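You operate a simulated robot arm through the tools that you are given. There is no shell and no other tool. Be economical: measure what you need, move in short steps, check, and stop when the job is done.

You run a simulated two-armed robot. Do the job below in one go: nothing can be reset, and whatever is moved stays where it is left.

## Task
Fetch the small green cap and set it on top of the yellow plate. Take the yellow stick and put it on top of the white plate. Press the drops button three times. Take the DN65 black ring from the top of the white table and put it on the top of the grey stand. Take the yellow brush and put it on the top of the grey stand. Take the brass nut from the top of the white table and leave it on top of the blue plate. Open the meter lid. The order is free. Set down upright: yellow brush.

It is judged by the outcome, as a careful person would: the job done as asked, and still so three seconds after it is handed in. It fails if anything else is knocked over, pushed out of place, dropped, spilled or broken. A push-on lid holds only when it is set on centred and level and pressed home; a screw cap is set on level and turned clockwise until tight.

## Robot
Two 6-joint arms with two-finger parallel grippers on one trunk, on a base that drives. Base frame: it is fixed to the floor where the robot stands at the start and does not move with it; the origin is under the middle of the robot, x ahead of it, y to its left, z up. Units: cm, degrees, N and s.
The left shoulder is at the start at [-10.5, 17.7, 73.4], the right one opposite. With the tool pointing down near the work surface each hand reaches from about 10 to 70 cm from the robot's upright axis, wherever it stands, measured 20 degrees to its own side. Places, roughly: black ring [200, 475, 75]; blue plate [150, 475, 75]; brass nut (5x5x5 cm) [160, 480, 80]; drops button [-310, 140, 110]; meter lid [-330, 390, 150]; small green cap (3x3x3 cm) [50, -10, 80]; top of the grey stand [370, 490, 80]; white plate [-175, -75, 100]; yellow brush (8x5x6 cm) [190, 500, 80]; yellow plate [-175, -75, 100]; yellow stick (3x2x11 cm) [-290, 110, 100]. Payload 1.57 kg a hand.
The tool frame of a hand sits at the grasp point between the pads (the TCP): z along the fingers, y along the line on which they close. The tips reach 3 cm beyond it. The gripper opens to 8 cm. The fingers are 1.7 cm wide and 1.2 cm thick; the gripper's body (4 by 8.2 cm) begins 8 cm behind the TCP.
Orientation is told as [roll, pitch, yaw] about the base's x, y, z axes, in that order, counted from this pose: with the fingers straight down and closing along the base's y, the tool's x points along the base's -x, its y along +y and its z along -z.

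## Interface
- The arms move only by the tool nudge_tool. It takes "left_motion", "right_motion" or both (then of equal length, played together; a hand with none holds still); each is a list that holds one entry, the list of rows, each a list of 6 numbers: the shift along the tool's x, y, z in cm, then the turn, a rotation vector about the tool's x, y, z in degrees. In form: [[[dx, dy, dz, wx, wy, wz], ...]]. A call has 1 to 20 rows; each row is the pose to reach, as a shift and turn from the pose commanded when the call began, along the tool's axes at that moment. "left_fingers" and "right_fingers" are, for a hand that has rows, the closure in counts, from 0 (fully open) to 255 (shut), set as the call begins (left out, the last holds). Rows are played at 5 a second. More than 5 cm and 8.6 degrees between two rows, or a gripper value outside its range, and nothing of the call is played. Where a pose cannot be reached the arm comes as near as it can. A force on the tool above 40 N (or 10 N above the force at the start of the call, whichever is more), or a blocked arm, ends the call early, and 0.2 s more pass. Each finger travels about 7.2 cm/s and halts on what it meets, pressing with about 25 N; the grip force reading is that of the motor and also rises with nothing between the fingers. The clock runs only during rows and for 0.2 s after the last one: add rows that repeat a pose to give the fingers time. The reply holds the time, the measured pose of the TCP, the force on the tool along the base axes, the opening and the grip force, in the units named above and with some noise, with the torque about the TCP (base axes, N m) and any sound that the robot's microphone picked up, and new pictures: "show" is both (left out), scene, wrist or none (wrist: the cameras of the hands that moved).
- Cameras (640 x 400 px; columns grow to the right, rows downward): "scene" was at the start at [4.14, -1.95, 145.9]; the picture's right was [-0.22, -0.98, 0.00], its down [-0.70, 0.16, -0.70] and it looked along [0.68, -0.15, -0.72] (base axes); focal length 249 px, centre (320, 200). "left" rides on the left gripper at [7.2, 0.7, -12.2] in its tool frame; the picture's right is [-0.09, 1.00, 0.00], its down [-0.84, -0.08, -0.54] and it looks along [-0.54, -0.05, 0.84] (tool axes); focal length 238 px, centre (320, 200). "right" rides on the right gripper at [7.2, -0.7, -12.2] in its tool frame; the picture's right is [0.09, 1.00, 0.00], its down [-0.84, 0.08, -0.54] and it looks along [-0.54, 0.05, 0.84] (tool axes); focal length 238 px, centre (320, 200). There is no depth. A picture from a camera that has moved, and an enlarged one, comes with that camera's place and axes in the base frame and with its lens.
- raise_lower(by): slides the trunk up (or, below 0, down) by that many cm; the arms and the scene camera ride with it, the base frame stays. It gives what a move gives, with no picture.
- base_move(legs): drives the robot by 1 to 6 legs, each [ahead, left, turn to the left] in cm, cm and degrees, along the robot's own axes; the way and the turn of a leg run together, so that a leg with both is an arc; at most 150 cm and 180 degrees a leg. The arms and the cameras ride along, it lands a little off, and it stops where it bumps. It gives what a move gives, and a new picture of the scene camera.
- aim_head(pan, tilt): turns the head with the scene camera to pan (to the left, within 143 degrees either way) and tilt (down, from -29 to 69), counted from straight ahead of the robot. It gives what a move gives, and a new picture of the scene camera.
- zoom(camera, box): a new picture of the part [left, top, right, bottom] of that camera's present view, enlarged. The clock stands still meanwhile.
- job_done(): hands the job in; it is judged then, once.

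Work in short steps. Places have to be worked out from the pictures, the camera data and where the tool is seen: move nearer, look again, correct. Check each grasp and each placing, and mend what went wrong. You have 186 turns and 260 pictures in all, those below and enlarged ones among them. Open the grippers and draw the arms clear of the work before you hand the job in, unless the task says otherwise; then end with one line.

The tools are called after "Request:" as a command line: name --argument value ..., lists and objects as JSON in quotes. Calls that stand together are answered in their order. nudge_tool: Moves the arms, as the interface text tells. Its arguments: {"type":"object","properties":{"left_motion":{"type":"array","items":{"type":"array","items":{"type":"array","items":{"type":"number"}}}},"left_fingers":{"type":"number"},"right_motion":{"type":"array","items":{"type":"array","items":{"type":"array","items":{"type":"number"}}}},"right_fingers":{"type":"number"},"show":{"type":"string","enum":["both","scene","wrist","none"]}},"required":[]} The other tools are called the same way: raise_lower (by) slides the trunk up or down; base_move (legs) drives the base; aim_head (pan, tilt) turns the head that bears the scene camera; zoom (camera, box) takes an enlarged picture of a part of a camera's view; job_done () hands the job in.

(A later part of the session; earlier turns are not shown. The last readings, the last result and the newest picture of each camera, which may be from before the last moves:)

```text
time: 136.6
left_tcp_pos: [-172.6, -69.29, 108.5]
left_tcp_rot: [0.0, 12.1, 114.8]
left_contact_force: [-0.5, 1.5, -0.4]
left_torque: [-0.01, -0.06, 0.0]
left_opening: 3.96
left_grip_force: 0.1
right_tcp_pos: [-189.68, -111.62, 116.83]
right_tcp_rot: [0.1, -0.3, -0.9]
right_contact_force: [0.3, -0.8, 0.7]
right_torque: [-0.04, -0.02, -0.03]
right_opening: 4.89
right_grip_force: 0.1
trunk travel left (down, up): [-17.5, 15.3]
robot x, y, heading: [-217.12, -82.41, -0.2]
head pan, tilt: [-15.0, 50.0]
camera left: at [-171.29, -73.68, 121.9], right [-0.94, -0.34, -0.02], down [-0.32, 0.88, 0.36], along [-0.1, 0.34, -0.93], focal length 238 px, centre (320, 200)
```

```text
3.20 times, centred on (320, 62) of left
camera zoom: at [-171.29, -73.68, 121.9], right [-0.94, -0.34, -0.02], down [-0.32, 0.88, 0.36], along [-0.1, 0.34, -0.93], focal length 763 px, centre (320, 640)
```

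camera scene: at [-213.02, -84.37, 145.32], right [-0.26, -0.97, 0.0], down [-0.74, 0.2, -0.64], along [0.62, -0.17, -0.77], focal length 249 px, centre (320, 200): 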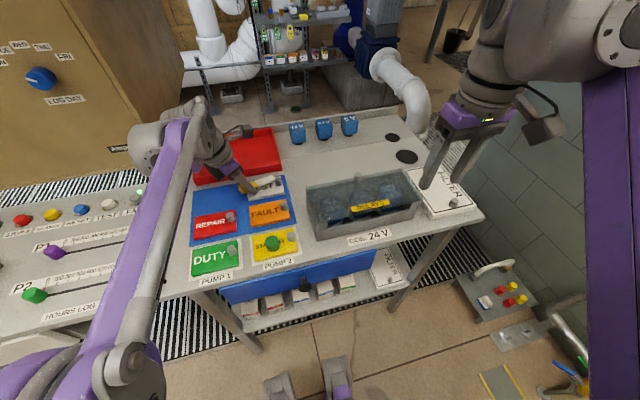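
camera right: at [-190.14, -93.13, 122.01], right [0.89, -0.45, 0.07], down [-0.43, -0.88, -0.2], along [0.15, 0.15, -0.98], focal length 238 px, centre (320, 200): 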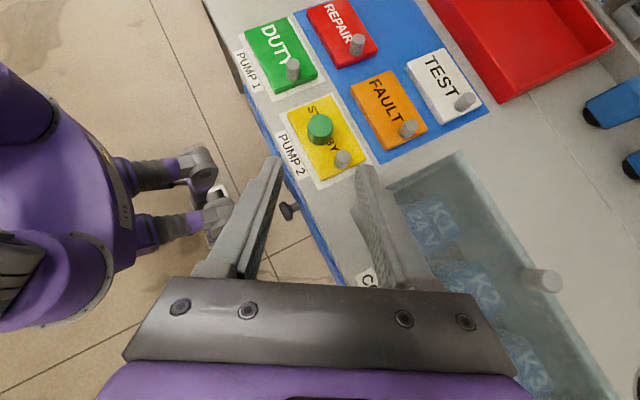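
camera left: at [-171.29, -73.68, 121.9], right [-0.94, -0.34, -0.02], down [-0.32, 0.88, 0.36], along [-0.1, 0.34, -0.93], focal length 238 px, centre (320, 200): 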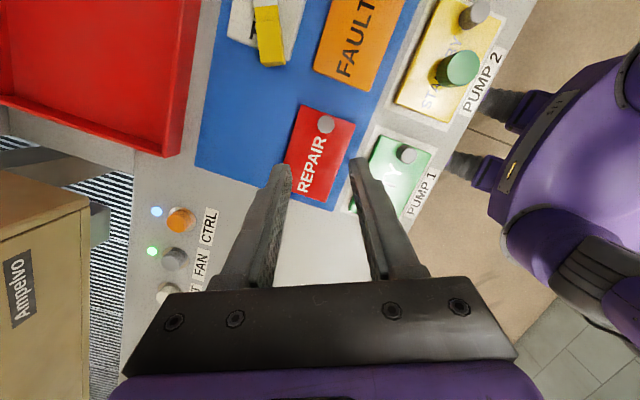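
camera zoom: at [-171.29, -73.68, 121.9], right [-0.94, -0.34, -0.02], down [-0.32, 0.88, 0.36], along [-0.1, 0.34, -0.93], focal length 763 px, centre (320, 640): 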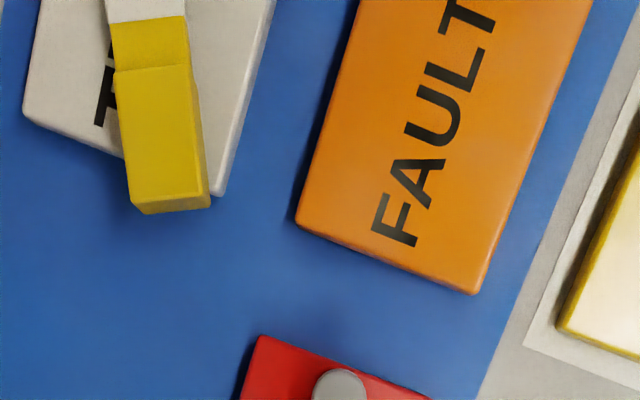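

The stick lies on the white plate (head slightly overhanging, stable). Return the left hand to neutral orientation and back away.

Request:
nudge_tool --left_motion '[[[-1, 2, -2, 0, -6, 0], [-2, 4, -4, 0, -12, 0], [-2, 8, -6, 0, -12, 0]]]' --show "none"

Request:
nudge_tool --left_motion '[[[0, 0, 0, 0, 0, 8.2], [0, 0, 0, 0, 0, 16.4], [0, 0, 0, 0, 0, 24.6], [0, 0, 0, 0, 0, 32.8], [0, 0, 0, 0, 0, 41], [0, 0, 0, 0, 0, 49.2], [0, 0, 0, 0, 0, 57.4], [0, 0, 0, 0, 0, 65.6], [0, 0, 0, 0, 0, 73.8], [0, 0, 0, 0, 0, 82], [0, 0, 0, 0, 0, 90.2], [0, 0, 0, 0, 0, 98.4], [0, 0, 0, 0, 0, 106.6], [0, 0, 0, 0, 0, 114.8]]]' --left_fingers 0 --show "none"

Request:
base_move --legs '[[-35, 0, 0]]'

Request:
zoom --camera "scene" --box '[200, 100, 360, 200]'

```text
time: 137.4
left_tcp_pos: [-181.51, -69.39, 114.12]
left_tcp_rot: [0.0, -0.1, 114.9]
left_contact_force: [0.7, -0.5, -0.5]
left_torque: [0.0, -0.01, -0.02]
left_opening: 3.95
left_grip_force: 0.1
right_tcp_pos: [-189.8, -111.71, 116.98]
right_tcp_rot: [-0.1, -0.4, -0.8]
right_contact_force: [0.2, 0.0, -0.2]
right_torque: [0.01, -0.02, -0.01]
right_opening: 4.86
right_grip_force: 0.0
trunk travel left (down, up): [-17.5, 15.3]
robot x, y, heading: [-216.93, -82.31, 0.1]
head pan, tilt: [-15.0, 50.0]
```

```text
time: 140.4
left_tcp_pos: [-181.22, -69.68, 113.74]
left_tcp_rot: [0.1, -0.1, -0.1]
left_contact_force: [0.1, -0.4, 0.0]
left_torque: [0.03, 0.03, 0.0]
left_opening: 8.04
left_grip_force: 0.1
right_tcp_pos: [-189.52, -111.7, 116.9]
right_tcp_rot: [0.1, -0.2, -0.8]
right_contact_force: [-0.1, -0.1, 0.6]
right_torque: [0.0, 0.03, 0.0]
right_opening: 4.87
right_grip_force: 0.0
trunk travel left (down, up): [-17.5, 15.3]
robot x, y, heading: [-216.79, -82.29, -0.2]
head pan, tilt: [-15.0, 50.0]
```

```text
time: 142.6
left_tcp_pos: [-215.79, -69.6, 113.77]
left_tcp_rot: [0.0, 0.0, 0.1]
left_contact_force: [0.1, -0.1, 0.4]
left_torque: [0.0, 0.03, -0.03]
left_opening: 7.99
left_grip_force: 0.0
right_tcp_pos: [-224.29, -111.47, 117.01]
right_tcp_rot: [-0.1, -0.2, -0.9]
right_contact_force: [-0.5, -0.4, -0.1]
right_torque: [-0.01, -0.05, 0.01]
right_opening: 4.85
right_grip_force: 0.1
trunk travel left (down, up): [-17.5, 15.3]
robot x, y, heading: [-251.23, -82.04, -0.1]
head pan, tilt: [-15.0, 50.0]
camera scene: at [-247.63, -84.3, 145.32], right [-0.26, -0.97, 0.0], down [-0.74, 0.2, -0.64], along [0.62, -0.17, -0.77], focal length 249 px, centre (320, 200)
```

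scene: 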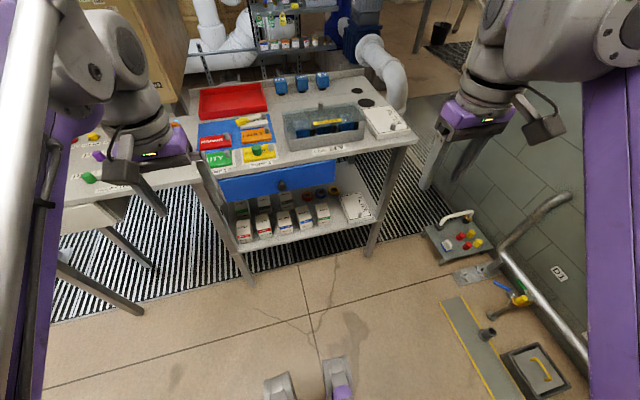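

```text
4.00 times, centred on (280, 150) of scene
camera zoom: at [-247.63, -84.3, 145.32], right [-0.26, -0.97, 0.0], down [-0.74, 0.2, -0.64], along [0.62, -0.17, -0.77], focal length 996 px, centre (480, 400)
```

zoom: 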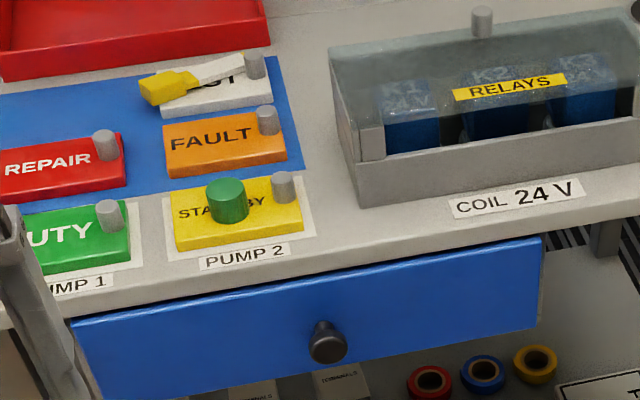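

Both plates are done. Now head for the meter lid: turn left and drive along x≈-240 to y≈310, then look at it.

Request:
aim_head --pan 0 --tilt 10

Request:
base_move --legs '[[0, 0, 90], [0, -12, 0], [150, 0, 0], [150, 0, 0], [85, 0, 0], [0, 0, 55]]'

```text
time: 143.7
left_tcp_pos: [-215.73, -69.6, 113.8]
left_tcp_rot: [0.0, 0.0, 0.1]
left_contact_force: [-0.2, 0.3, -0.1]
left_torque: [0.01, 0.0, 0.0]
left_opening: 7.99
left_grip_force: 0.1
right_tcp_pos: [-224.25, -111.61, 116.99]
right_tcp_rot: [0.1, -0.2, -1.0]
right_contact_force: [-0.1, 0.1, -0.8]
right_torque: [0.01, -0.01, 0.01]
right_opening: 4.85
right_grip_force: 0.1
trunk travel left (down, up): [-17.5, 15.3]
robot x, y, heading: [-251.29, -81.89, 0.0]
head pan, tilt: [0.0, 10.0]
camera scene: at [-245.72, -82.32, 151.5], right [0.0, -1.0, 0.0], down [-0.17, 0.0, -0.98], along [0.98, 0.0, -0.17], focal length 249 px, centre (320, 200)
```

scene: 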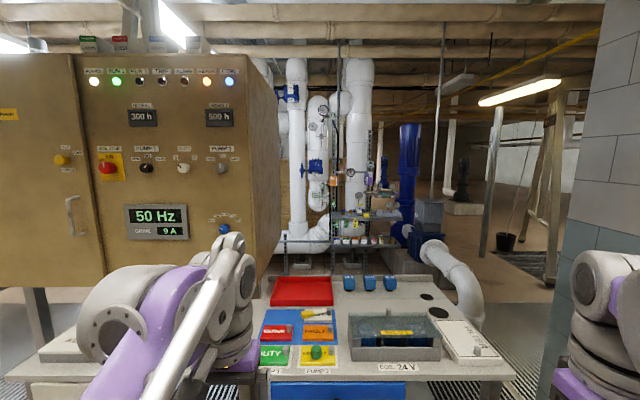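

```text
time: 169.8
left_tcp_pos: [-281.97, 309.1, 113.8]
left_tcp_rot: [0.2, 0.1, 146.4]
left_contact_force: [0.0, 0.0, 0.1]
left_torque: [0.0, -0.02, 0.03]
left_opening: 8.01
left_grip_force: 0.0
right_tcp_pos: [-251.59, 339.2, 116.81]
right_tcp_rot: [0.1, -0.2, 145.4]
right_contact_force: [-0.3, -0.1, 0.0]
right_torque: [0.01, 0.0, -0.02]
right_opening: 4.85
right_grip_force: 0.0
trunk travel left (down, up): [-17.5, 15.3]
robot x, y, heading: [-245.72, 299.62, 146.1]
head pan, tilt: [0.0, 10.0]
camera scene: at [-250.29, 302.7, 151.51], right [0.56, 0.83, 0.0], down [0.14, -0.1, -0.98], along [-0.82, 0.55, -0.17], focal length 249 px, centre (320, 200)
```

scene: 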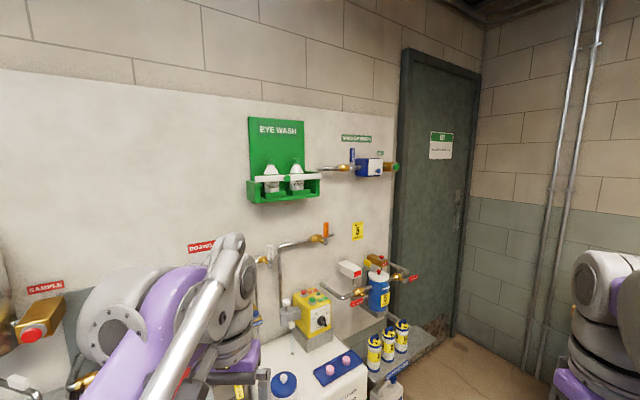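

The small blue/white meter on the pipe near [-328,382,147] must be it. Zoom in.

Request:
zoom --camera "scene" --box '[320, 130, 420, 205]'

```text
5.33 times, centred on (370, 168) of scene
camera zoom: at [-250.29, 302.7, 151.51], right [0.56, 0.83, 0.0], down [0.14, -0.1, -0.98], along [-0.82, 0.55, -0.17], focal length 1328 px, centre (53, 373)
```

zoom: 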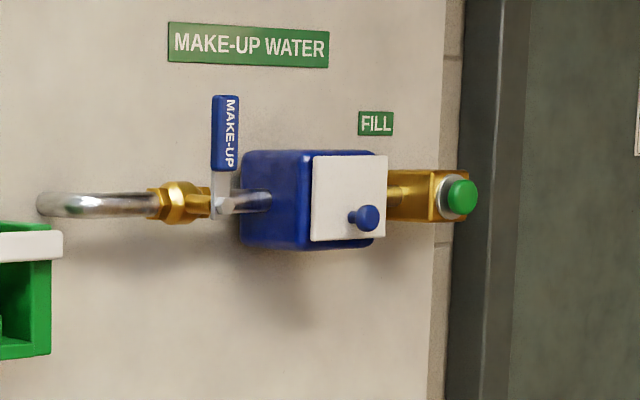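

White flap on the blue meter box with a knob low in the middle — hinged at top. I'll face the wall at y≈393 and look again.

Request:
base_move --legs '[[0, 0, 34], [0, -94, 0]]'

Request:
zoom --camera "scene" --box '[220, 140, 340, 230]'

```text
time: 179.7
left_tcp_pos: [-281.0, 378.33, 113.68]
left_tcp_rot: [0.1, 0.1, -179.9]
left_contact_force: [-0.3, -0.4, -0.4]
left_torque: [0.03, 0.0, 0.02]
left_opening: 8.01
left_grip_force: 0.1
right_tcp_pos: [-272.61, 420.31, 116.84]
right_tcp_rot: [0.1, -0.2, 179.1]
right_contact_force: [-0.1, 0.0, 0.3]
right_torque: [-0.01, 0.02, 0.03]
right_opening: 4.87
right_grip_force: 0.1
trunk travel left (down, up): [-17.5, 15.3]
robot x, y, heading: [-245.37, 390.79, 179.7]
head pan, tilt: [0.0, 10.0]
camera scene: at [-251.2, 390.7, 151.51], right [0.0, 1.0, 0.0], down [0.17, 0.0, -0.98], along [-0.98, 0.0, -0.17], focal length 249 px, centre (320, 200)
```

scene: 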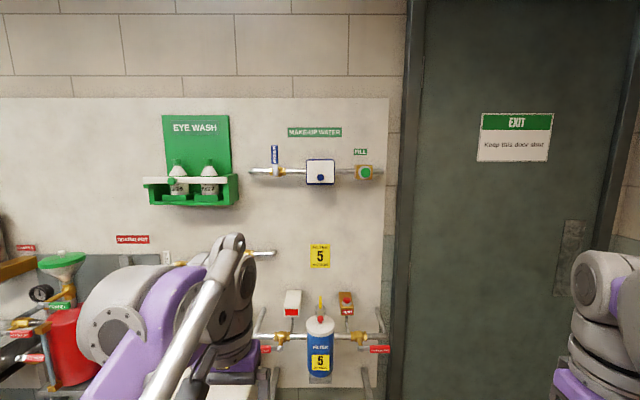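

```text
4.44 times, centred on (280, 185) of scene
camera zoom: at [-251.2, 390.7, 151.51], right [0.0, 1.0, 0.0], down [0.17, 0.0, -0.98], along [-0.98, 0.0, -0.17], focal length 1107 px, centre (498, 267)
```

zoom: 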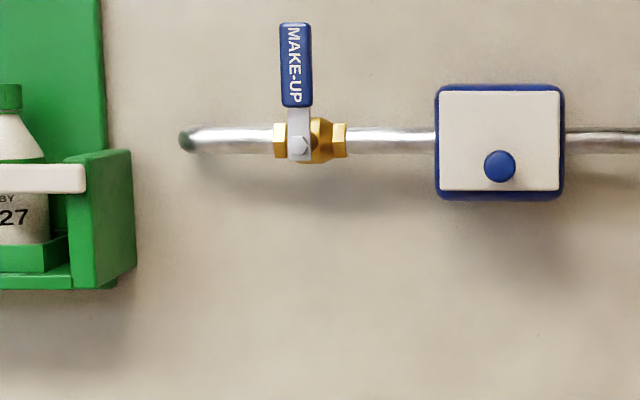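

The knob is at about [-332, 391, 145], lid from z 143 to 150. Look down to check floor obstacles before driving closer, and raise the trunk.

Request:
raise_lower --by 15

Request:
aim_head --pan 8 --tilt 55

```text
time: 181.5
left_tcp_pos: [-281.01, 378.39, 128.6]
left_tcp_rot: [0.1, 0.0, -179.9]
left_contact_force: [1.0, 0.1, -0.2]
left_torque: [-0.01, 0.0, 0.04]
left_opening: 8.01
left_grip_force: 0.0
right_tcp_pos: [-272.55, 420.42, 131.89]
right_tcp_rot: [0.0, -0.1, 179.1]
right_contact_force: [0.3, 0.7, -0.2]
right_torque: [-0.03, 0.06, 0.01]
right_opening: 4.84
right_grip_force: 0.1
trunk travel left (down, up): [-32.5, 0.3]
robot x, y, heading: [-245.54, 391.01, 179.7]
head pan, tilt: [0.0, 10.0]
```

```text
time: 182.6
left_tcp_pos: [-280.99, 378.32, 128.73]
left_tcp_rot: [0.1, 0.0, -179.9]
left_contact_force: [-0.9, -0.2, 0.0]
left_torque: [0.03, -0.02, -0.01]
left_opening: 7.99
left_grip_force: 0.1
right_tcp_pos: [-272.47, 420.33, 132.01]
right_tcp_rot: [0.0, -0.1, 179.1]
right_contact_force: [0.1, 0.3, 0.2]
right_torque: [0.04, 0.01, -0.01]
right_opening: 4.84
right_grip_force: 0.1
trunk travel left (down, up): [-32.5, 0.3]
robot x, y, heading: [-245.74, 390.48, 179.5]
head pan, tilt: [8.0, 55.0]
camera scene: at [-248.34, 389.68, 160.02], right [-0.14, 0.99, 0.0], down [0.81, 0.11, -0.57], along [-0.57, -0.08, -0.82], focal length 249 px, centre (320, 200)
```

scene: 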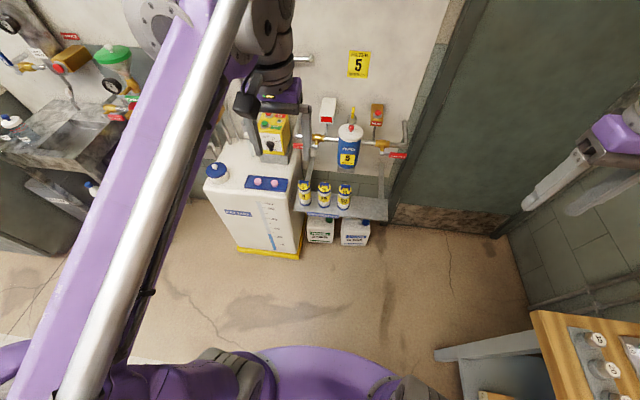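

Clear ahead except the tank (front x≈-310, y<367). Drive 28 cm ahead and 5 right; lift the left hand beforehand is not needed as nothing is at its height.

Request:
base_move --legs '[[0, -5, 0], [28, 0, 0]]'

Request:
aim_head --pan 8 --tilt 25

```text
time: 185.3
left_tcp_pos: [-308.51, 383.8, 128.66]
left_tcp_rot: [0.1, 0.0, 179.7]
left_contact_force: [0.7, 0.8, -0.3]
left_torque: [-0.01, 0.02, -0.02]
left_opening: 8.02
left_grip_force: 0.1
right_tcp_pos: [-299.63, 425.82, 131.87]
right_tcp_rot: [0.0, -0.2, 178.7]
right_contact_force: [0.1, -0.1, 0.8]
right_torque: [0.0, -0.01, -0.01]
right_opening: 4.85
right_grip_force: 0.1
trunk travel left (down, up): [-32.5, 0.3]
robot x, y, heading: [-272.83, 396.09, 179.2]
head pan, tilt: [8.0, 55.0]
camera scene: at [-275.75, 394.82, 159.99], right [-0.13, 0.99, 0.0], down [0.81, 0.1, -0.57], along [-0.57, -0.07, -0.82], focal length 249 px, centre (320, 200)
```

scene: 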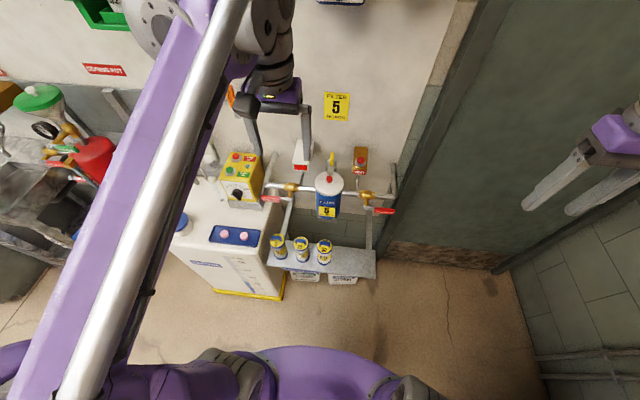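

```text
time: 186.2
left_tcp_pos: [-308.63, 383.81, 128.78]
left_tcp_rot: [0.1, 0.0, 179.6]
left_contact_force: [-0.3, 0.1, 0.3]
left_torque: [0.0, -0.03, -0.01]
left_opening: 8.01
left_grip_force: 0.0
right_tcp_pos: [-299.76, 425.73, 131.94]
right_tcp_rot: [0.0, -0.2, 178.6]
right_contact_force: [-0.6, 0.0, 0.2]
right_torque: [0.0, 0.03, 0.0]
right_opening: 4.86
right_grip_force: 0.0
trunk travel left (down, up): [-32.5, 0.3]
robot x, y, heading: [-272.61, 395.87, 179.2]
head pan, tilt: [8.0, 25.0]
camera scene: at [-277.81, 394.57, 164.4], right [-0.13, 0.99, 0.0], down [0.42, 0.05, -0.91], along [-0.9, -0.12, -0.42], focal length 249 px, centre (320, 200)
```

scene: 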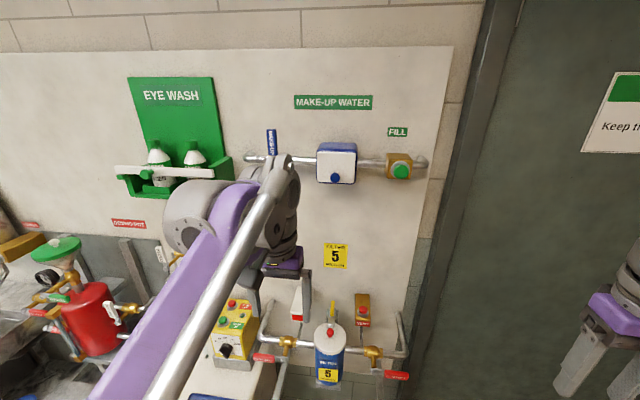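

Bring the left hand up to a pre-grasp point in front of the knob, pitched 60° forward.

Request:
nudge_tool --left_motion '[[[2, 0, -4, 0, -6, 0], [3, -1, -8, 0, -12, 0], [3, -2, -12, 0, -18, 0], [2, -3, -16, 0, -24, 0], [0, -4, -19, 0, -30, 0], [-3, -5, -20.2, 0, -36, 0], [-6, -6, -20.2, 0, -42, 0], [-9, -7, -20.2, 0, -48, 0], [-11, -7, -20.2, 0, -54, 0], [-13, -7, -20.2, 0, -60, 0], [-13, -7, -20.2, 0, -60, 0]]]' --left_fingers 100

```text
time: 188.6
left_tcp_pos: [-321.65, 390.9, 149.12]
left_tcp_rot: [0.1, -60.1, 179.5]
left_contact_force: [-0.4, -0.7, -0.9]
left_torque: [-0.01, -0.03, 0.03]
left_opening: 4.88
left_grip_force: 0.0
left hand out of reach, approached as far as the arm can: row 5, 6, 7
right_tcp_pos: [-299.67, 425.73, 131.94]
right_tcp_rot: [0.0, -0.2, 178.6]
right_contact_force: [-0.7, 0.3, 1.3]
right_torque: [-0.04, -0.04, 0.02]
right_opening: 4.88
right_grip_force: 0.2
trunk travel left (down, up): [-32.5, 0.3]
robot x, y, heading: [-273.08, 396.02, 179.2]
head pan, tilt: [8.0, 25.0]
camera scene: at [-277.84, 394.58, 164.41], right [-0.13, 0.99, 0.0], down [0.42, 0.05, -0.91], along [-0.9, -0.12, -0.42], focal length 249 px, centre (320, 200)
camera left: at [-307.43, 390.1, 148.98], right [-0.05, -1.0, 0.08], down [0.05, 0.08, 1.0], along [-1.0, 0.06, 0.05], focal length 238 px, centre (320, 200)
```

scene: 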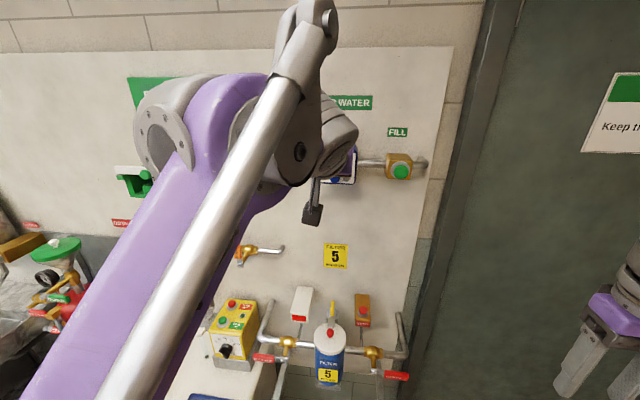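
left: 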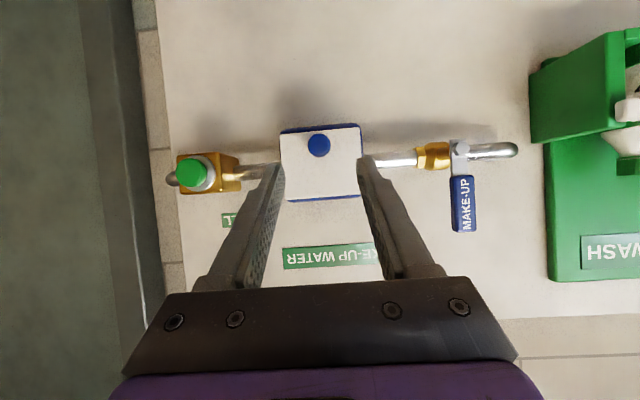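

The knob is aligned (y 391.1, z 144.6). Advance onto it.

Request:
nudge_tool --left_motion '[[[-0.7, 0, 2.5, 0, 0, 0], [-1, 0, 5, 0, 0, 0], [-1.3, 0, 7, 0, 0, 0], [-1.4, 0, 8.5, 0, 0, 0], [-1.47, 0, 9.4, 0, 0, 0]]]'

```text
time: 189.8
left_tcp_pos: [-330.55, 391.07, 145.62]
left_tcp_rot: [0.1, -60.0, 179.5]
left_contact_force: [-0.8, -0.3, -0.2]
left_torque: [0.0, -0.03, -0.02]
left_opening: 4.88
left_grip_force: 0.0
right_tcp_pos: [-299.8, 425.65, 131.95]
right_tcp_rot: [0.0, -0.2, 178.6]
right_contact_force: [-0.4, 0.4, -0.1]
right_torque: [0.01, 0.0, 0.0]
right_opening: 4.87
right_grip_force: 0.0
trunk travel left (down, up): [-32.5, 0.3]
robot x, y, heading: [-273.0, 396.08, 179.2]
head pan, tilt: [8.0, 25.0]
camera scene: at [-277.86, 394.57, 164.41], right [-0.13, 0.99, 0.0], down [0.42, 0.05, -0.91], along [-0.9, -0.12, -0.42], focal length 249 px, centre (320, 200)
camera left: at [-316.31, 390.15, 145.46], right [-0.05, -1.0, 0.08], down [0.05, 0.08, 1.0], along [-1.0, 0.06, 0.05], focal length 238 px, centre (320, 200)
```

scene: 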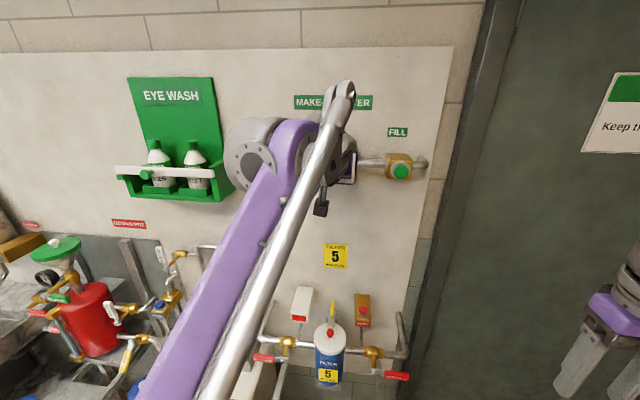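
left: 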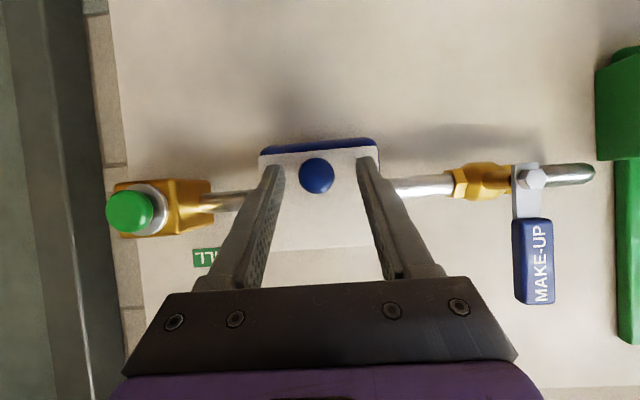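

Knob lies between the fingertips. Close.

Request:
nudge_tool --left_motion '[[[0, 0, 0, 0, 0, 0], [0, 0, 0, 0, 0, 0], [0, 0, 0, 0, 0, 0], [0, 0, 0, 0, 0, 0]]]' --left_fingers 255 --show "wrist"

```text
time: 190.8
left_tcp_pos: [-330.49, 391.17, 145.61]
left_tcp_rot: [0.2, -60.0, 179.3]
left_contact_force: [1.3, 8.6, -2.4]
left_torque: [0.1, -0.07, -0.17]
left_opening: 2.3
left_grip_force: 35.7
right_tcp_pos: [-299.81, 425.8, 131.85]
right_tcp_rot: [0.1, -0.2, 178.6]
right_contact_force: [0.1, 0.5, 0.3]
right_torque: [0.02, -0.02, 0.01]
right_opening: 4.88
right_grip_force: 0.0
trunk travel left (down, up): [-32.5, 0.3]
robot x, y, heading: [-272.79, 395.9, 179.2]
head pan, tilt: [8.0, 25.0]
camera left: at [-316.28, 390.36, 145.47], right [-0.05, -1.0, 0.08], down [0.05, 0.08, 1.0], along [-1.0, 0.06, 0.05], focal length 238 px, centre (320, 200)
```

left: 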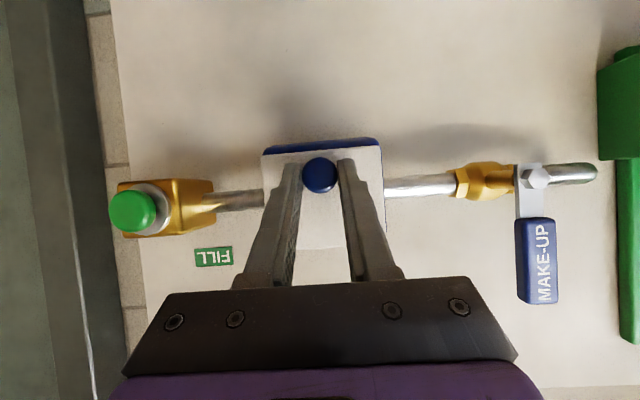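

Gripped. Pull gently along the expected arc of a top hinge (first 15°), watching the force.

Request:
nudge_tool --left_motion '[[[0.02, -0.1, -0.5, 0, 0, 0], [-0.01, -0.15, -1.02, 0, 0, 0], [-0.07, -0.15, -1.53, 0, 0, 0]]]' --show "wrist"

```text
time: 191.6
left_tcp_pos: [-329.55, 391.26, 146.11]
left_tcp_rot: [0.2, -59.8, 179.4]
left_contact_force: [-11.1, 5.6, -9.8]
left_torque: [0.03, -0.89, -0.16]
left_opening: 2.31
left_grip_force: 35.5
right_tcp_pos: [-300.14, 425.86, 131.87]
right_tcp_rot: [0.0, -0.2, 178.6]
right_contact_force: [-0.1, 0.7, -0.6]
right_torque: [-0.02, 0.02, 0.0]
right_opening: 4.87
right_grip_force: 0.2
trunk travel left (down, up): [-32.5, 0.3]
robot x, y, heading: [-272.97, 395.75, 179.4]
head pan, tilt: [8.0, 25.0]
camera left: at [-315.34, 390.38, 146.08], right [-0.05, -1.0, 0.08], down [0.05, 0.08, 1.0], along [-1.0, 0.06, 0.04], focal length 238 px, centre (320, 200)
```

left: 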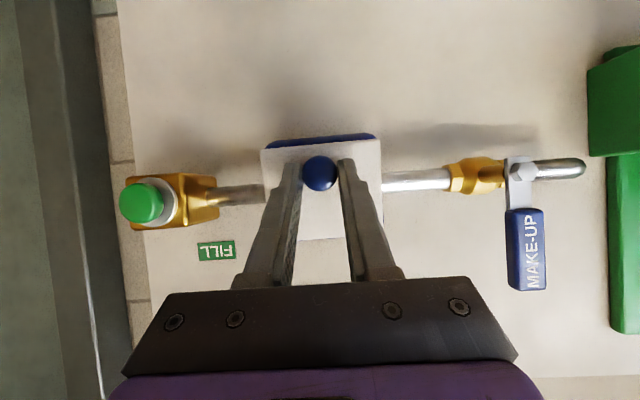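

The lid bottom moved out ~1 cm; the torque shows the hand must turn with the lid. Follow a rigid arc about the hinge up to 30°.

Request:
nudge_tool --left_motion '[[[-0.35, 0, 0.34, 0, 7, 0], [-0.53, 0, -0.03, 0, 14, 0], [-0.74, 0, -0.38, 0, 20, 0], [-1.17, 0, -0.98, 0, 27, 0], [-1.37, 0, -1.21, 0, 30, 0]]]'

```text
time: 192.8
left_tcp_pos: [-328.21, 390.76, 144.53]
left_tcp_rot: [0.1, -43.2, 179.5]
left_contact_force: [0.6, -0.5, -0.2]
left_torque: [-0.01, 0.0, 0.0]
left_opening: 0.0
left_grip_force: 21.1
left hand out of reach, approached as far as the arm can: row 2, 3, 4, 5
right_tcp_pos: [-299.94, 425.61, 132.0]
right_tcp_rot: [0.0, -0.2, 178.6]
right_contact_force: [-0.1, 0.1, -1.0]
right_torque: [-0.01, 0.02, 0.0]
right_opening: 4.87
right_grip_force: 0.1
trunk travel left (down, up): [-32.5, 0.3]
robot x, y, heading: [-272.93, 395.97, 179.2]
head pan, tilt: [8.0, 25.0]
camera scene: at [-277.92, 394.58, 164.41], right [-0.13, 0.99, 0.0], down [0.42, 0.05, -0.91], along [-0.9, -0.12, -0.42], focal length 249 px, centre (320, 200)
camera left: at [-314.46, 389.84, 148.56], right [-0.08, -1.0, 0.06], down [-0.24, 0.08, 0.97], along [-0.97, 0.06, -0.24], focal length 238 px, centre (320, 200)
```

scene: 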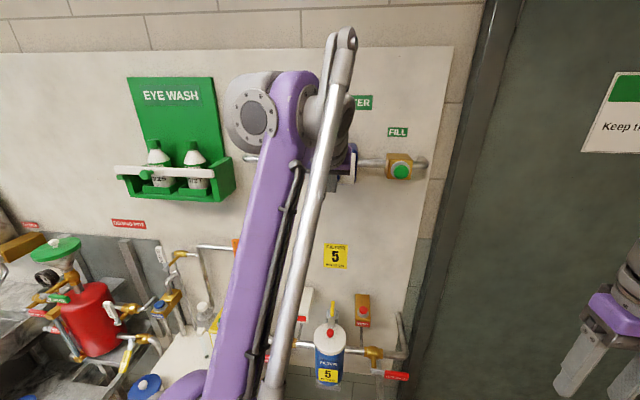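
left: 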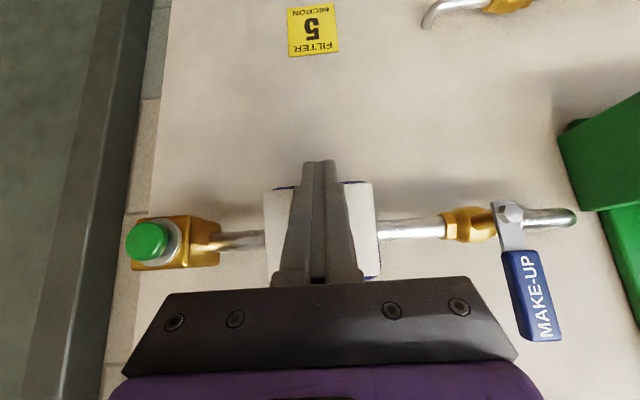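

The grip slipped off because the steeper pose was out of reach. Look at the lid now.

Request:
nudge_tool --left_motion '[[[1, 0, -2, 0, -4, 0], [2, 0, -5, 0, -9, 0], [3, 0, -8, 0, -14, 0], [3, 0, -8, 0, -17, 0]]]' --left_fingers 100

Request:
zoom --camera "left" --box '[220, 90, 420, 215]'

```text
time: 193.8
left_tcp_pos: [-320.2, 390.66, 148.43]
left_tcp_rot: [0.1, -60.3, 179.5]
left_contact_force: [0.4, 0.1, 0.6]
left_torque: [-0.02, 0.01, 0.02]
left_opening: 4.89
left_grip_force: 0.2
right_tcp_pos: [-299.79, 425.7, 131.8]
right_tcp_rot: [0.0, -0.3, 178.6]
right_contact_force: [-0.3, -0.3, 0.0]
right_torque: [-0.01, 0.03, -0.01]
right_opening: 4.86
right_grip_force: 0.0
trunk travel left (down, up): [-32.5, 0.3]
robot x, y, heading: [-272.91, 395.68, 179.2]
head pan, tilt: [8.0, 25.0]
camera scene: at [-277.85, 394.58, 164.41], right [-0.13, 0.99, 0.0], down [0.42, 0.05, -0.91], along [-0.9, -0.12, -0.42], focal length 249 px, centre (320, 200)
camera left: at [-306.16, 389.75, 148.2], right [-0.05, -1.0, 0.08], down [0.06, 0.08, 1.0], along [-1.0, 0.06, 0.05], focal length 238 px, centre (320, 200)
```

scene: 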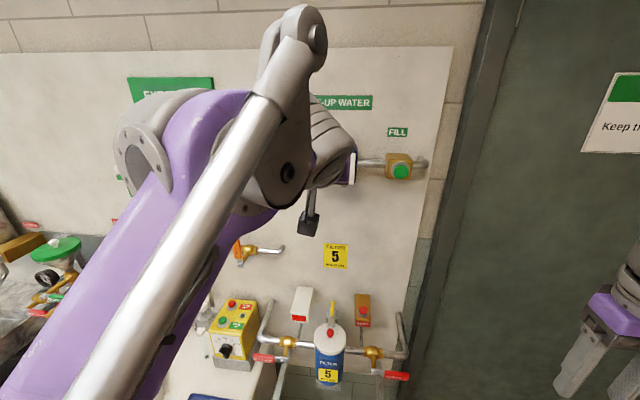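
left: 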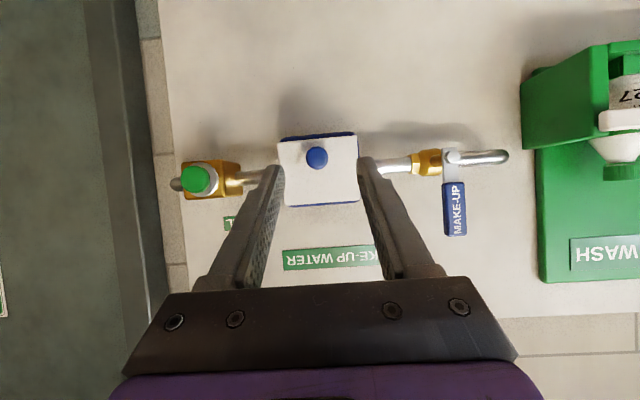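

```text
3.20 times, centred on (320, 152) of left
camera zoom: at [-306.16, 389.75, 148.2], right [-0.05, -1.0, 0.08], down [0.06, 0.08, 1.0], along [-1.0, 0.06, 0.05], focal length 763 px, centre (320, 352)
```

zoom: 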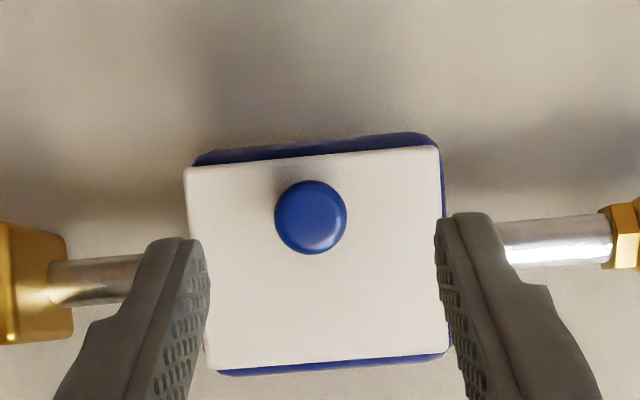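

The lid looks still (nearly) shut. The base front is only ~16 cm ahead of its axis, so I can go 9 cm closer for reach: retract the hand first, then drive.

Request:
nudge_tool --left_motion '[[[2, 0, -3.4, 0, 0, 0], [4, 0, -6.9, 0, 0, 0], [5, 0, -8.6, 0, 0, 0]]]' --show "none"

Request:
base_move --legs '[[9, 0, 0]]'

Request:
zoom --camera "left" --box '[220, 90, 420, 215]'

```text
time: 194.6
left_tcp_pos: [-310.24, 390.66, 148.57]
left_tcp_rot: [0.0, -60.4, 179.5]
left_contact_force: [-0.7, 0.2, -1.3]
left_torque: [-0.02, -0.01, -0.01]
left_opening: 4.85
left_grip_force: 0.0
right_tcp_pos: [-299.75, 425.72, 131.88]
right_tcp_rot: [0.0, -0.2, 178.6]
right_contact_force: [0.6, -0.3, 0.9]
right_torque: [0.0, -0.01, -0.01]
right_opening: 4.89
right_grip_force: 0.1
trunk travel left (down, up): [-32.5, 0.3]
robot x, y, heading: [-273.17, 395.81, 179.5]
head pan, tilt: [8.0, 25.0]
```

```text
time: 195.7
left_tcp_pos: [-319.13, 390.76, 148.55]
left_tcp_rot: [0.1, -60.2, 179.4]
left_contact_force: [0.4, -0.9, 0.6]
left_torque: [0.0, -0.02, 0.01]
left_opening: 4.85
left_grip_force: 0.0
right_tcp_pos: [-308.6, 425.74, 131.76]
right_tcp_rot: [0.0, -0.2, 178.5]
right_contact_force: [-0.1, 0.4, 0.2]
right_torque: [-0.02, 0.01, -0.03]
right_opening: 4.88
right_grip_force: 0.0
trunk travel left (down, up): [-32.5, 0.3]
robot x, y, heading: [-282.09, 396.23, 179.2]
head pan, tilt: [8.0, 25.0]
camera scene: at [-286.72, 394.68, 164.38], right [-0.13, 0.99, 0.0], down [0.42, 0.05, -0.91], along [-0.9, -0.11, -0.42], focal length 249 px, centre (320, 200)
```

scene: 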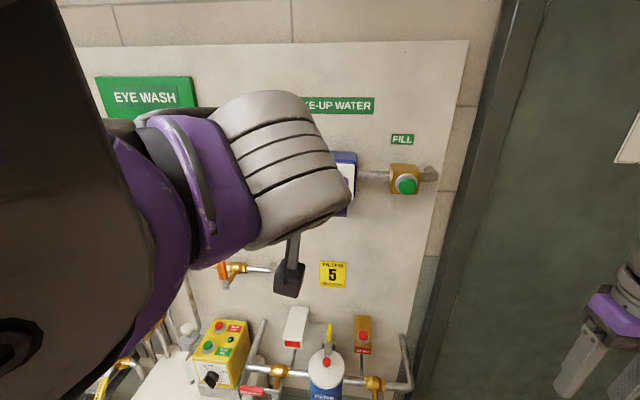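

```text
3.20 times, centred on (320, 152) of left
camera zoom: at [-304.93, 389.89, 148.38], right [-0.06, -1.0, 0.08], down [0.06, 0.08, 1.0], along [-1.0, 0.06, 0.05], focal length 763 px, centre (320, 352)
```

zoom: 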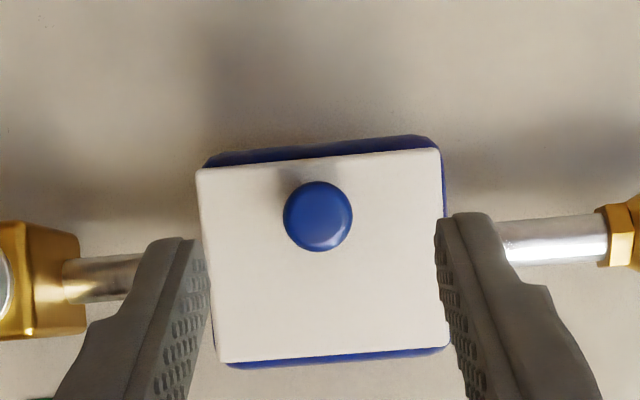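

Slightly ajar, knob at about [-331, 391.2, 145]. Re-grip it a bit deeper.

Request:
nudge_tool --left_motion '[[[-1, -0.35, 3, 0, 0, 0], [-2, -0.35, 6, 0, 0, 0], [-2.5, -0.35, 8.5, 0, 0, 0], [-2.98, -0.35, 10.5, 0, 0, 0], [-2.98, -0.35, 10.7, 0, 0, 0]]]' --show "wrist"

Request:
nudge_tool --left_motion '[[[0, 0, 0, 0, 0, 0], [0, 0, 0, 0, 0, 0], [0, 0, 0, 0, 0, 0], [0, 0, 0, 0, 0, 0]]]' --left_fingers 255 --show "wrist"

```text
time: 196.9
left_tcp_pos: [-330.01, 391.29, 145.71]
left_tcp_rot: [0.2, -60.2, 179.2]
left_contact_force: [-0.3, 0.2, -0.5]
left_torque: [-0.02, 0.03, 0.0]
left_opening: 4.87
left_grip_force: 0.0
right_tcp_pos: [-308.88, 425.68, 131.99]
right_tcp_rot: [0.0, -0.2, 178.4]
right_contact_force: [0.2, 0.1, 0.5]
right_torque: [-0.01, -0.02, -0.01]
right_opening: 4.88
right_grip_force: 0.0
trunk travel left (down, up): [-32.5, 0.3]
robot x, y, heading: [-281.76, 396.0, 179.3]
head pan, tilt: [8.0, 25.0]
camera left: at [-315.78, 390.37, 145.51], right [-0.06, -1.0, 0.08], down [0.06, 0.08, 1.0], along [-1.0, 0.06, 0.05], focal length 238 px, centre (320, 200)
```

left: 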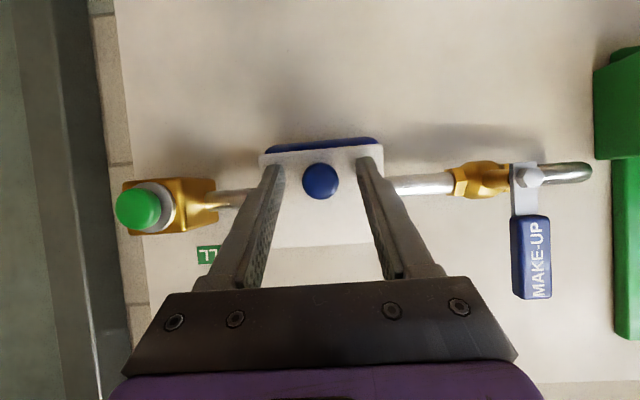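

```text
time: 197.9
left_tcp_pos: [-330.03, 391.32, 145.57]
left_tcp_rot: [0.1, -60.1, 179.4]
left_contact_force: [0.2, -1.0, -0.9]
left_torque: [-0.02, -0.05, 0.04]
left_opening: 2.28
left_grip_force: 35.2
right_tcp_pos: [-308.73, 425.78, 131.89]
right_tcp_rot: [0.1, -0.1, 178.4]
right_contact_force: [0.7, -0.6, -0.4]
right_torque: [-0.03, 0.01, 0.0]
right_opening: 4.86
right_grip_force: 0.2
trunk travel left (down, up): [-32.5, 0.3]
robot x, y, heading: [-282.12, 395.91, 179.4]
head pan, tilt: [8.0, 25.0]
camera left: at [-315.78, 390.35, 145.52], right [-0.06, -1.0, 0.08], down [0.06, 0.08, 1.0], along [-1.0, 0.06, 0.05], focal length 238 px, centre (320, 200)
```

left: 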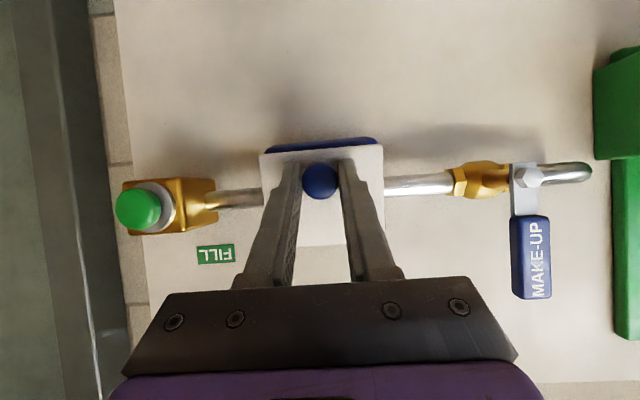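

Firm, centred grip. Follow the rigid arc about the hinge to 24°.

Request:
nudge_tool --left_motion '[[[-0.14, 0, -0.42, 0, 4, 0], [-0.3, 0, -0.83, 0, 8, 0], [-0.49, 0, -1.23, 0, 12, 0], [-0.7, 0, -1.61, 0, 16, 0], [-0.95, 0, -1.97, 0, 20, 0], [-1.21, 0, -2.32, 0, 24, 0]]]' --show "wrist"

```text
time: 199.3
left_tcp_pos: [-327.53, 391.22, 145.81]
left_tcp_rot: [0.1, -36.2, 179.4]
left_contact_force: [-0.3, 0.6, -0.2]
left_torque: [-0.03, 0.05, -0.01]
left_opening: 0.0
left_grip_force: 21.5
left hand out of reach, approached as far as the arm can: row 5, 6
right_tcp_pos: [-308.47, 425.91, 131.8]
right_tcp_rot: [0.0, -0.2, 178.5]
right_contact_force: [0.3, 0.3, -0.8]
right_torque: [0.0, 0.04, -0.01]
right_opening: 4.86
right_grip_force: 0.1
trunk travel left (down, up): [-32.5, 0.3]
robot x, y, heading: [-281.93, 396.31, 179.2]
head pan, tilt: [8.0, 25.0]
camera left: at [-314.5, 390.28, 151.39], right [-0.08, -0.99, 0.06], down [-0.35, 0.08, 0.93], along [-0.93, 0.06, -0.36], focal length 238 px, centre (320, 200)
```

left: 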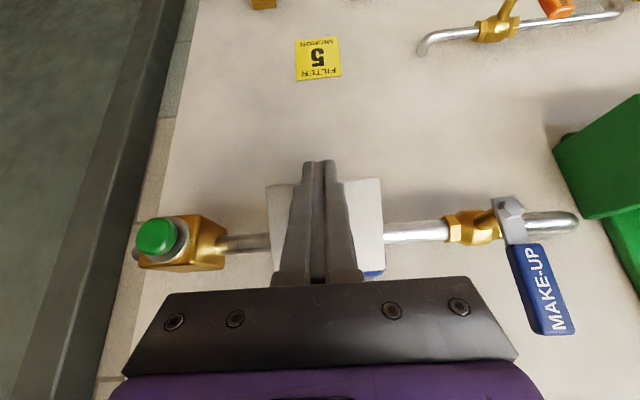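

Slipped again at the reach limit for steep pitches; the hand should stay near horizontal. Back out and view the lid state.

Request:
nudge_tool --left_motion '[[[1.5, 0, -2, 0, -6, 0], [3, 0, -5, 0, -12, 0], [4.5, 0, -8, 0, -18, 0], [5, 0, -9, 0, -24, 0], [5, 0, -9, 0, -30, 0], [5, 0, -9, 0, -36, 0], [5, 0, -9, 0, -36, 0]]]' --left_fingers 100 --show "wrist"

Request:
zoom --camera "left" --box '[220, 60, 420, 185]'

```text
time: 200.9
left_tcp_pos: [-318.63, 390.98, 150.1]
left_tcp_rot: [0.2, -72.3, 179.4]
left_contact_force: [-0.4, 0.0, 0.3]
left_torque: [0.02, 0.01, 0.0]
left_opening: 4.84
left_grip_force: 0.1
right_tcp_pos: [-308.68, 425.86, 131.96]
right_tcp_rot: [0.0, -0.2, 178.5]
right_contact_force: [0.6, -0.1, 0.7]
right_torque: [0.02, -0.01, 0.02]
right_opening: 4.85
right_grip_force: 0.1
trunk travel left (down, up): [-32.5, 0.3]
robot x, y, heading: [-282.42, 396.32, 179.0]
head pan, tilt: [8.0, 25.0]
camera left: at [-304.85, 390.1, 147.06], right [-0.04, -1.0, 0.09], down [0.26, 0.08, 0.96], along [-0.96, 0.06, 0.26], focal length 238 px, centre (320, 200)
```

left: 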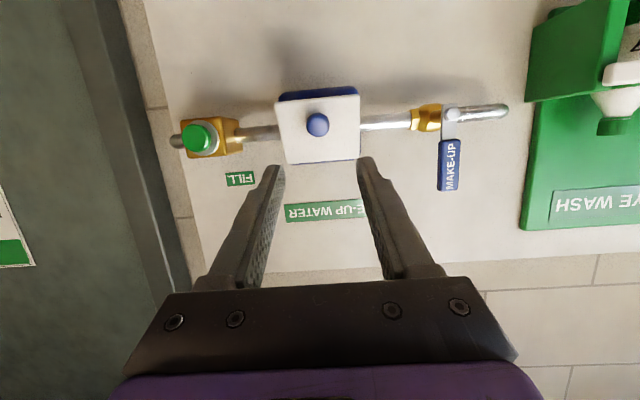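

```text
3.20 times, centred on (320, 122) of left
camera zoom: at [-304.85, 390.1, 147.06], right [-0.04, -1.0, 0.09], down [0.26, 0.08, 0.96], along [-0.96, 0.06, 0.26], focal length 763 px, centre (320, 448)
```

zoom: 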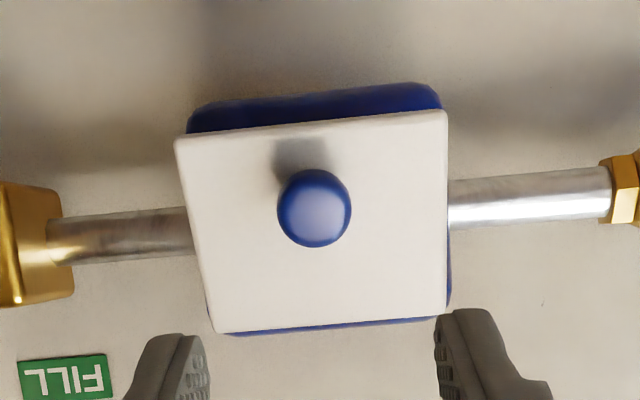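

The lid stays ajar (~25°). Now I'll use the closed fingers, nearly horizontal, to push the knob up and over from below. First go to a point before and below the knob.

Request:
nudge_tool --left_motion '[[[1.5, 0, 0, 0, -4, 0], [3, 0, 1, 0, -8, 0], [4.9, 0, 2.5, 0, -12.7, 0], [4.9, 0, 4, 0, -12.7, 0], [4.9, 0, 4, 0, -12.7, 0]]]' --left_fingers 255 --show "wrist"

```text
time: 202.1
left_tcp_pos: [-321.0, 390.98, 144.29]
left_tcp_rot: [0.3, -85.0, 179.1]
left_contact_force: [0.0, 0.6, -0.3]
left_torque: [0.01, -0.01, 0.04]
left_opening: 0.0
left_grip_force: 21.1
right_tcp_pos: [-308.56, 425.78, 131.98]
right_tcp_rot: [0.0, -0.2, 178.5]
right_contact_force: [0.3, 0.3, 0.2]
right_torque: [0.02, -0.01, 0.01]
right_opening: 4.88
right_grip_force: 0.0
trunk travel left (down, up): [-32.5, 0.3]
robot x, y, heading: [-281.81, 396.18, 179.0]
head pan, tilt: [8.0, 25.0]
camera left: at [-308.16, 390.07, 138.14], right [-0.02, -1.0, 0.09], down [0.47, 0.07, 0.88], along [-0.88, 0.06, 0.46], focal length 238 px, centre (320, 200)
```

left: 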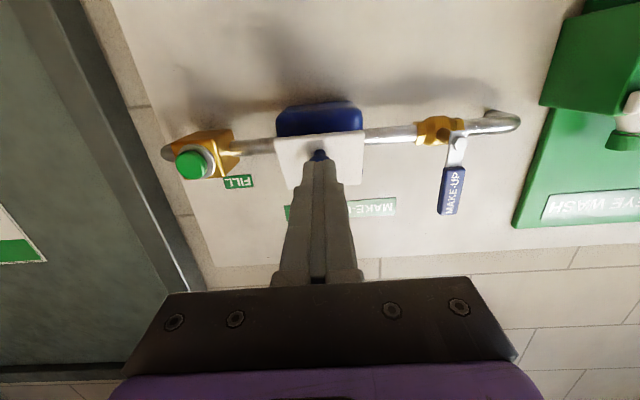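

Advance the fingertips beneath the knob.

Request:
nudge_tool --left_motion '[[[-0.15, 0, 2.5, 0, 0, 0], [-0.3, 0, 4.5, 0, 0, 0], [-0.43, 0, 6.0, 0, 0, 0]]]' --show "wrist"

Request:
zoom --camera "left" --box '[220, 60, 420, 185]'

```text
time: 202.9
left_tcp_pos: [-327.01, 390.87, 144.05]
left_tcp_rot: [0.8, -84.9, 178.7]
left_contact_force: [0.0, -0.2, -0.4]
left_torque: [-0.01, 0.01, 0.02]
left_opening: 0.0
left_grip_force: 21.2
right_tcp_pos: [-308.73, 425.85, 131.95]
right_tcp_rot: [0.0, -0.2, 178.5]
right_contact_force: [-0.1, 0.7, -0.1]
right_torque: [0.01, -0.02, 0.01]
right_opening: 4.84
right_grip_force: 0.1
trunk travel left (down, up): [-32.5, 0.3]
robot x, y, heading: [-281.87, 396.15, 179.3]
head pan, tilt: [8.0, 25.0]
camera left: at [-314.14, 390.03, 138.01], right [-0.02, -1.0, 0.09], down [0.47, 0.07, 0.88], along [-0.88, 0.06, 0.46], focal length 238 px, centre (320, 200)
```

left: 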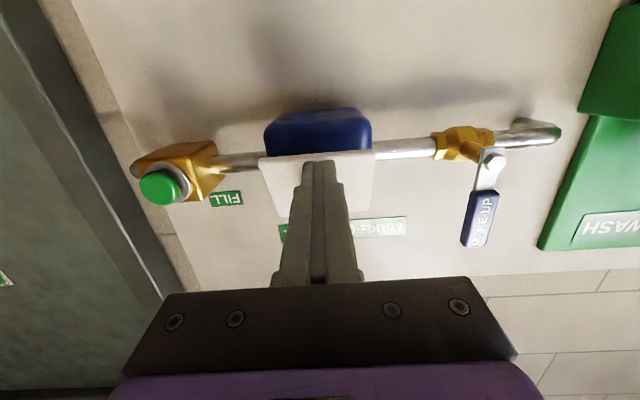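

```text
3.20 times, centred on (320, 122) of left
camera zoom: at [-314.14, 390.03, 138.01], right [-0.02, -1.0, 0.09], down [0.47, 0.07, 0.88], along [-0.88, 0.06, 0.46], focal length 763 px, centre (320, 448)
```

zoom: 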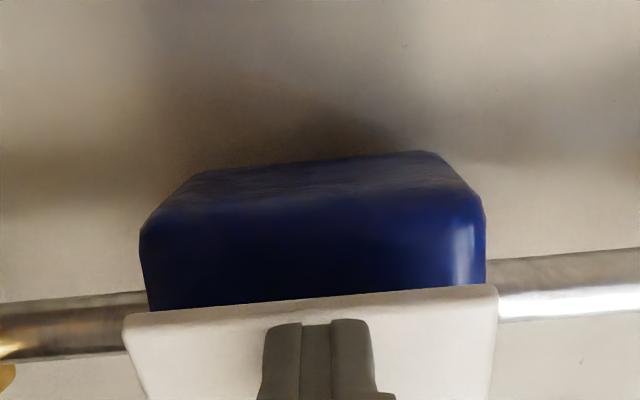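

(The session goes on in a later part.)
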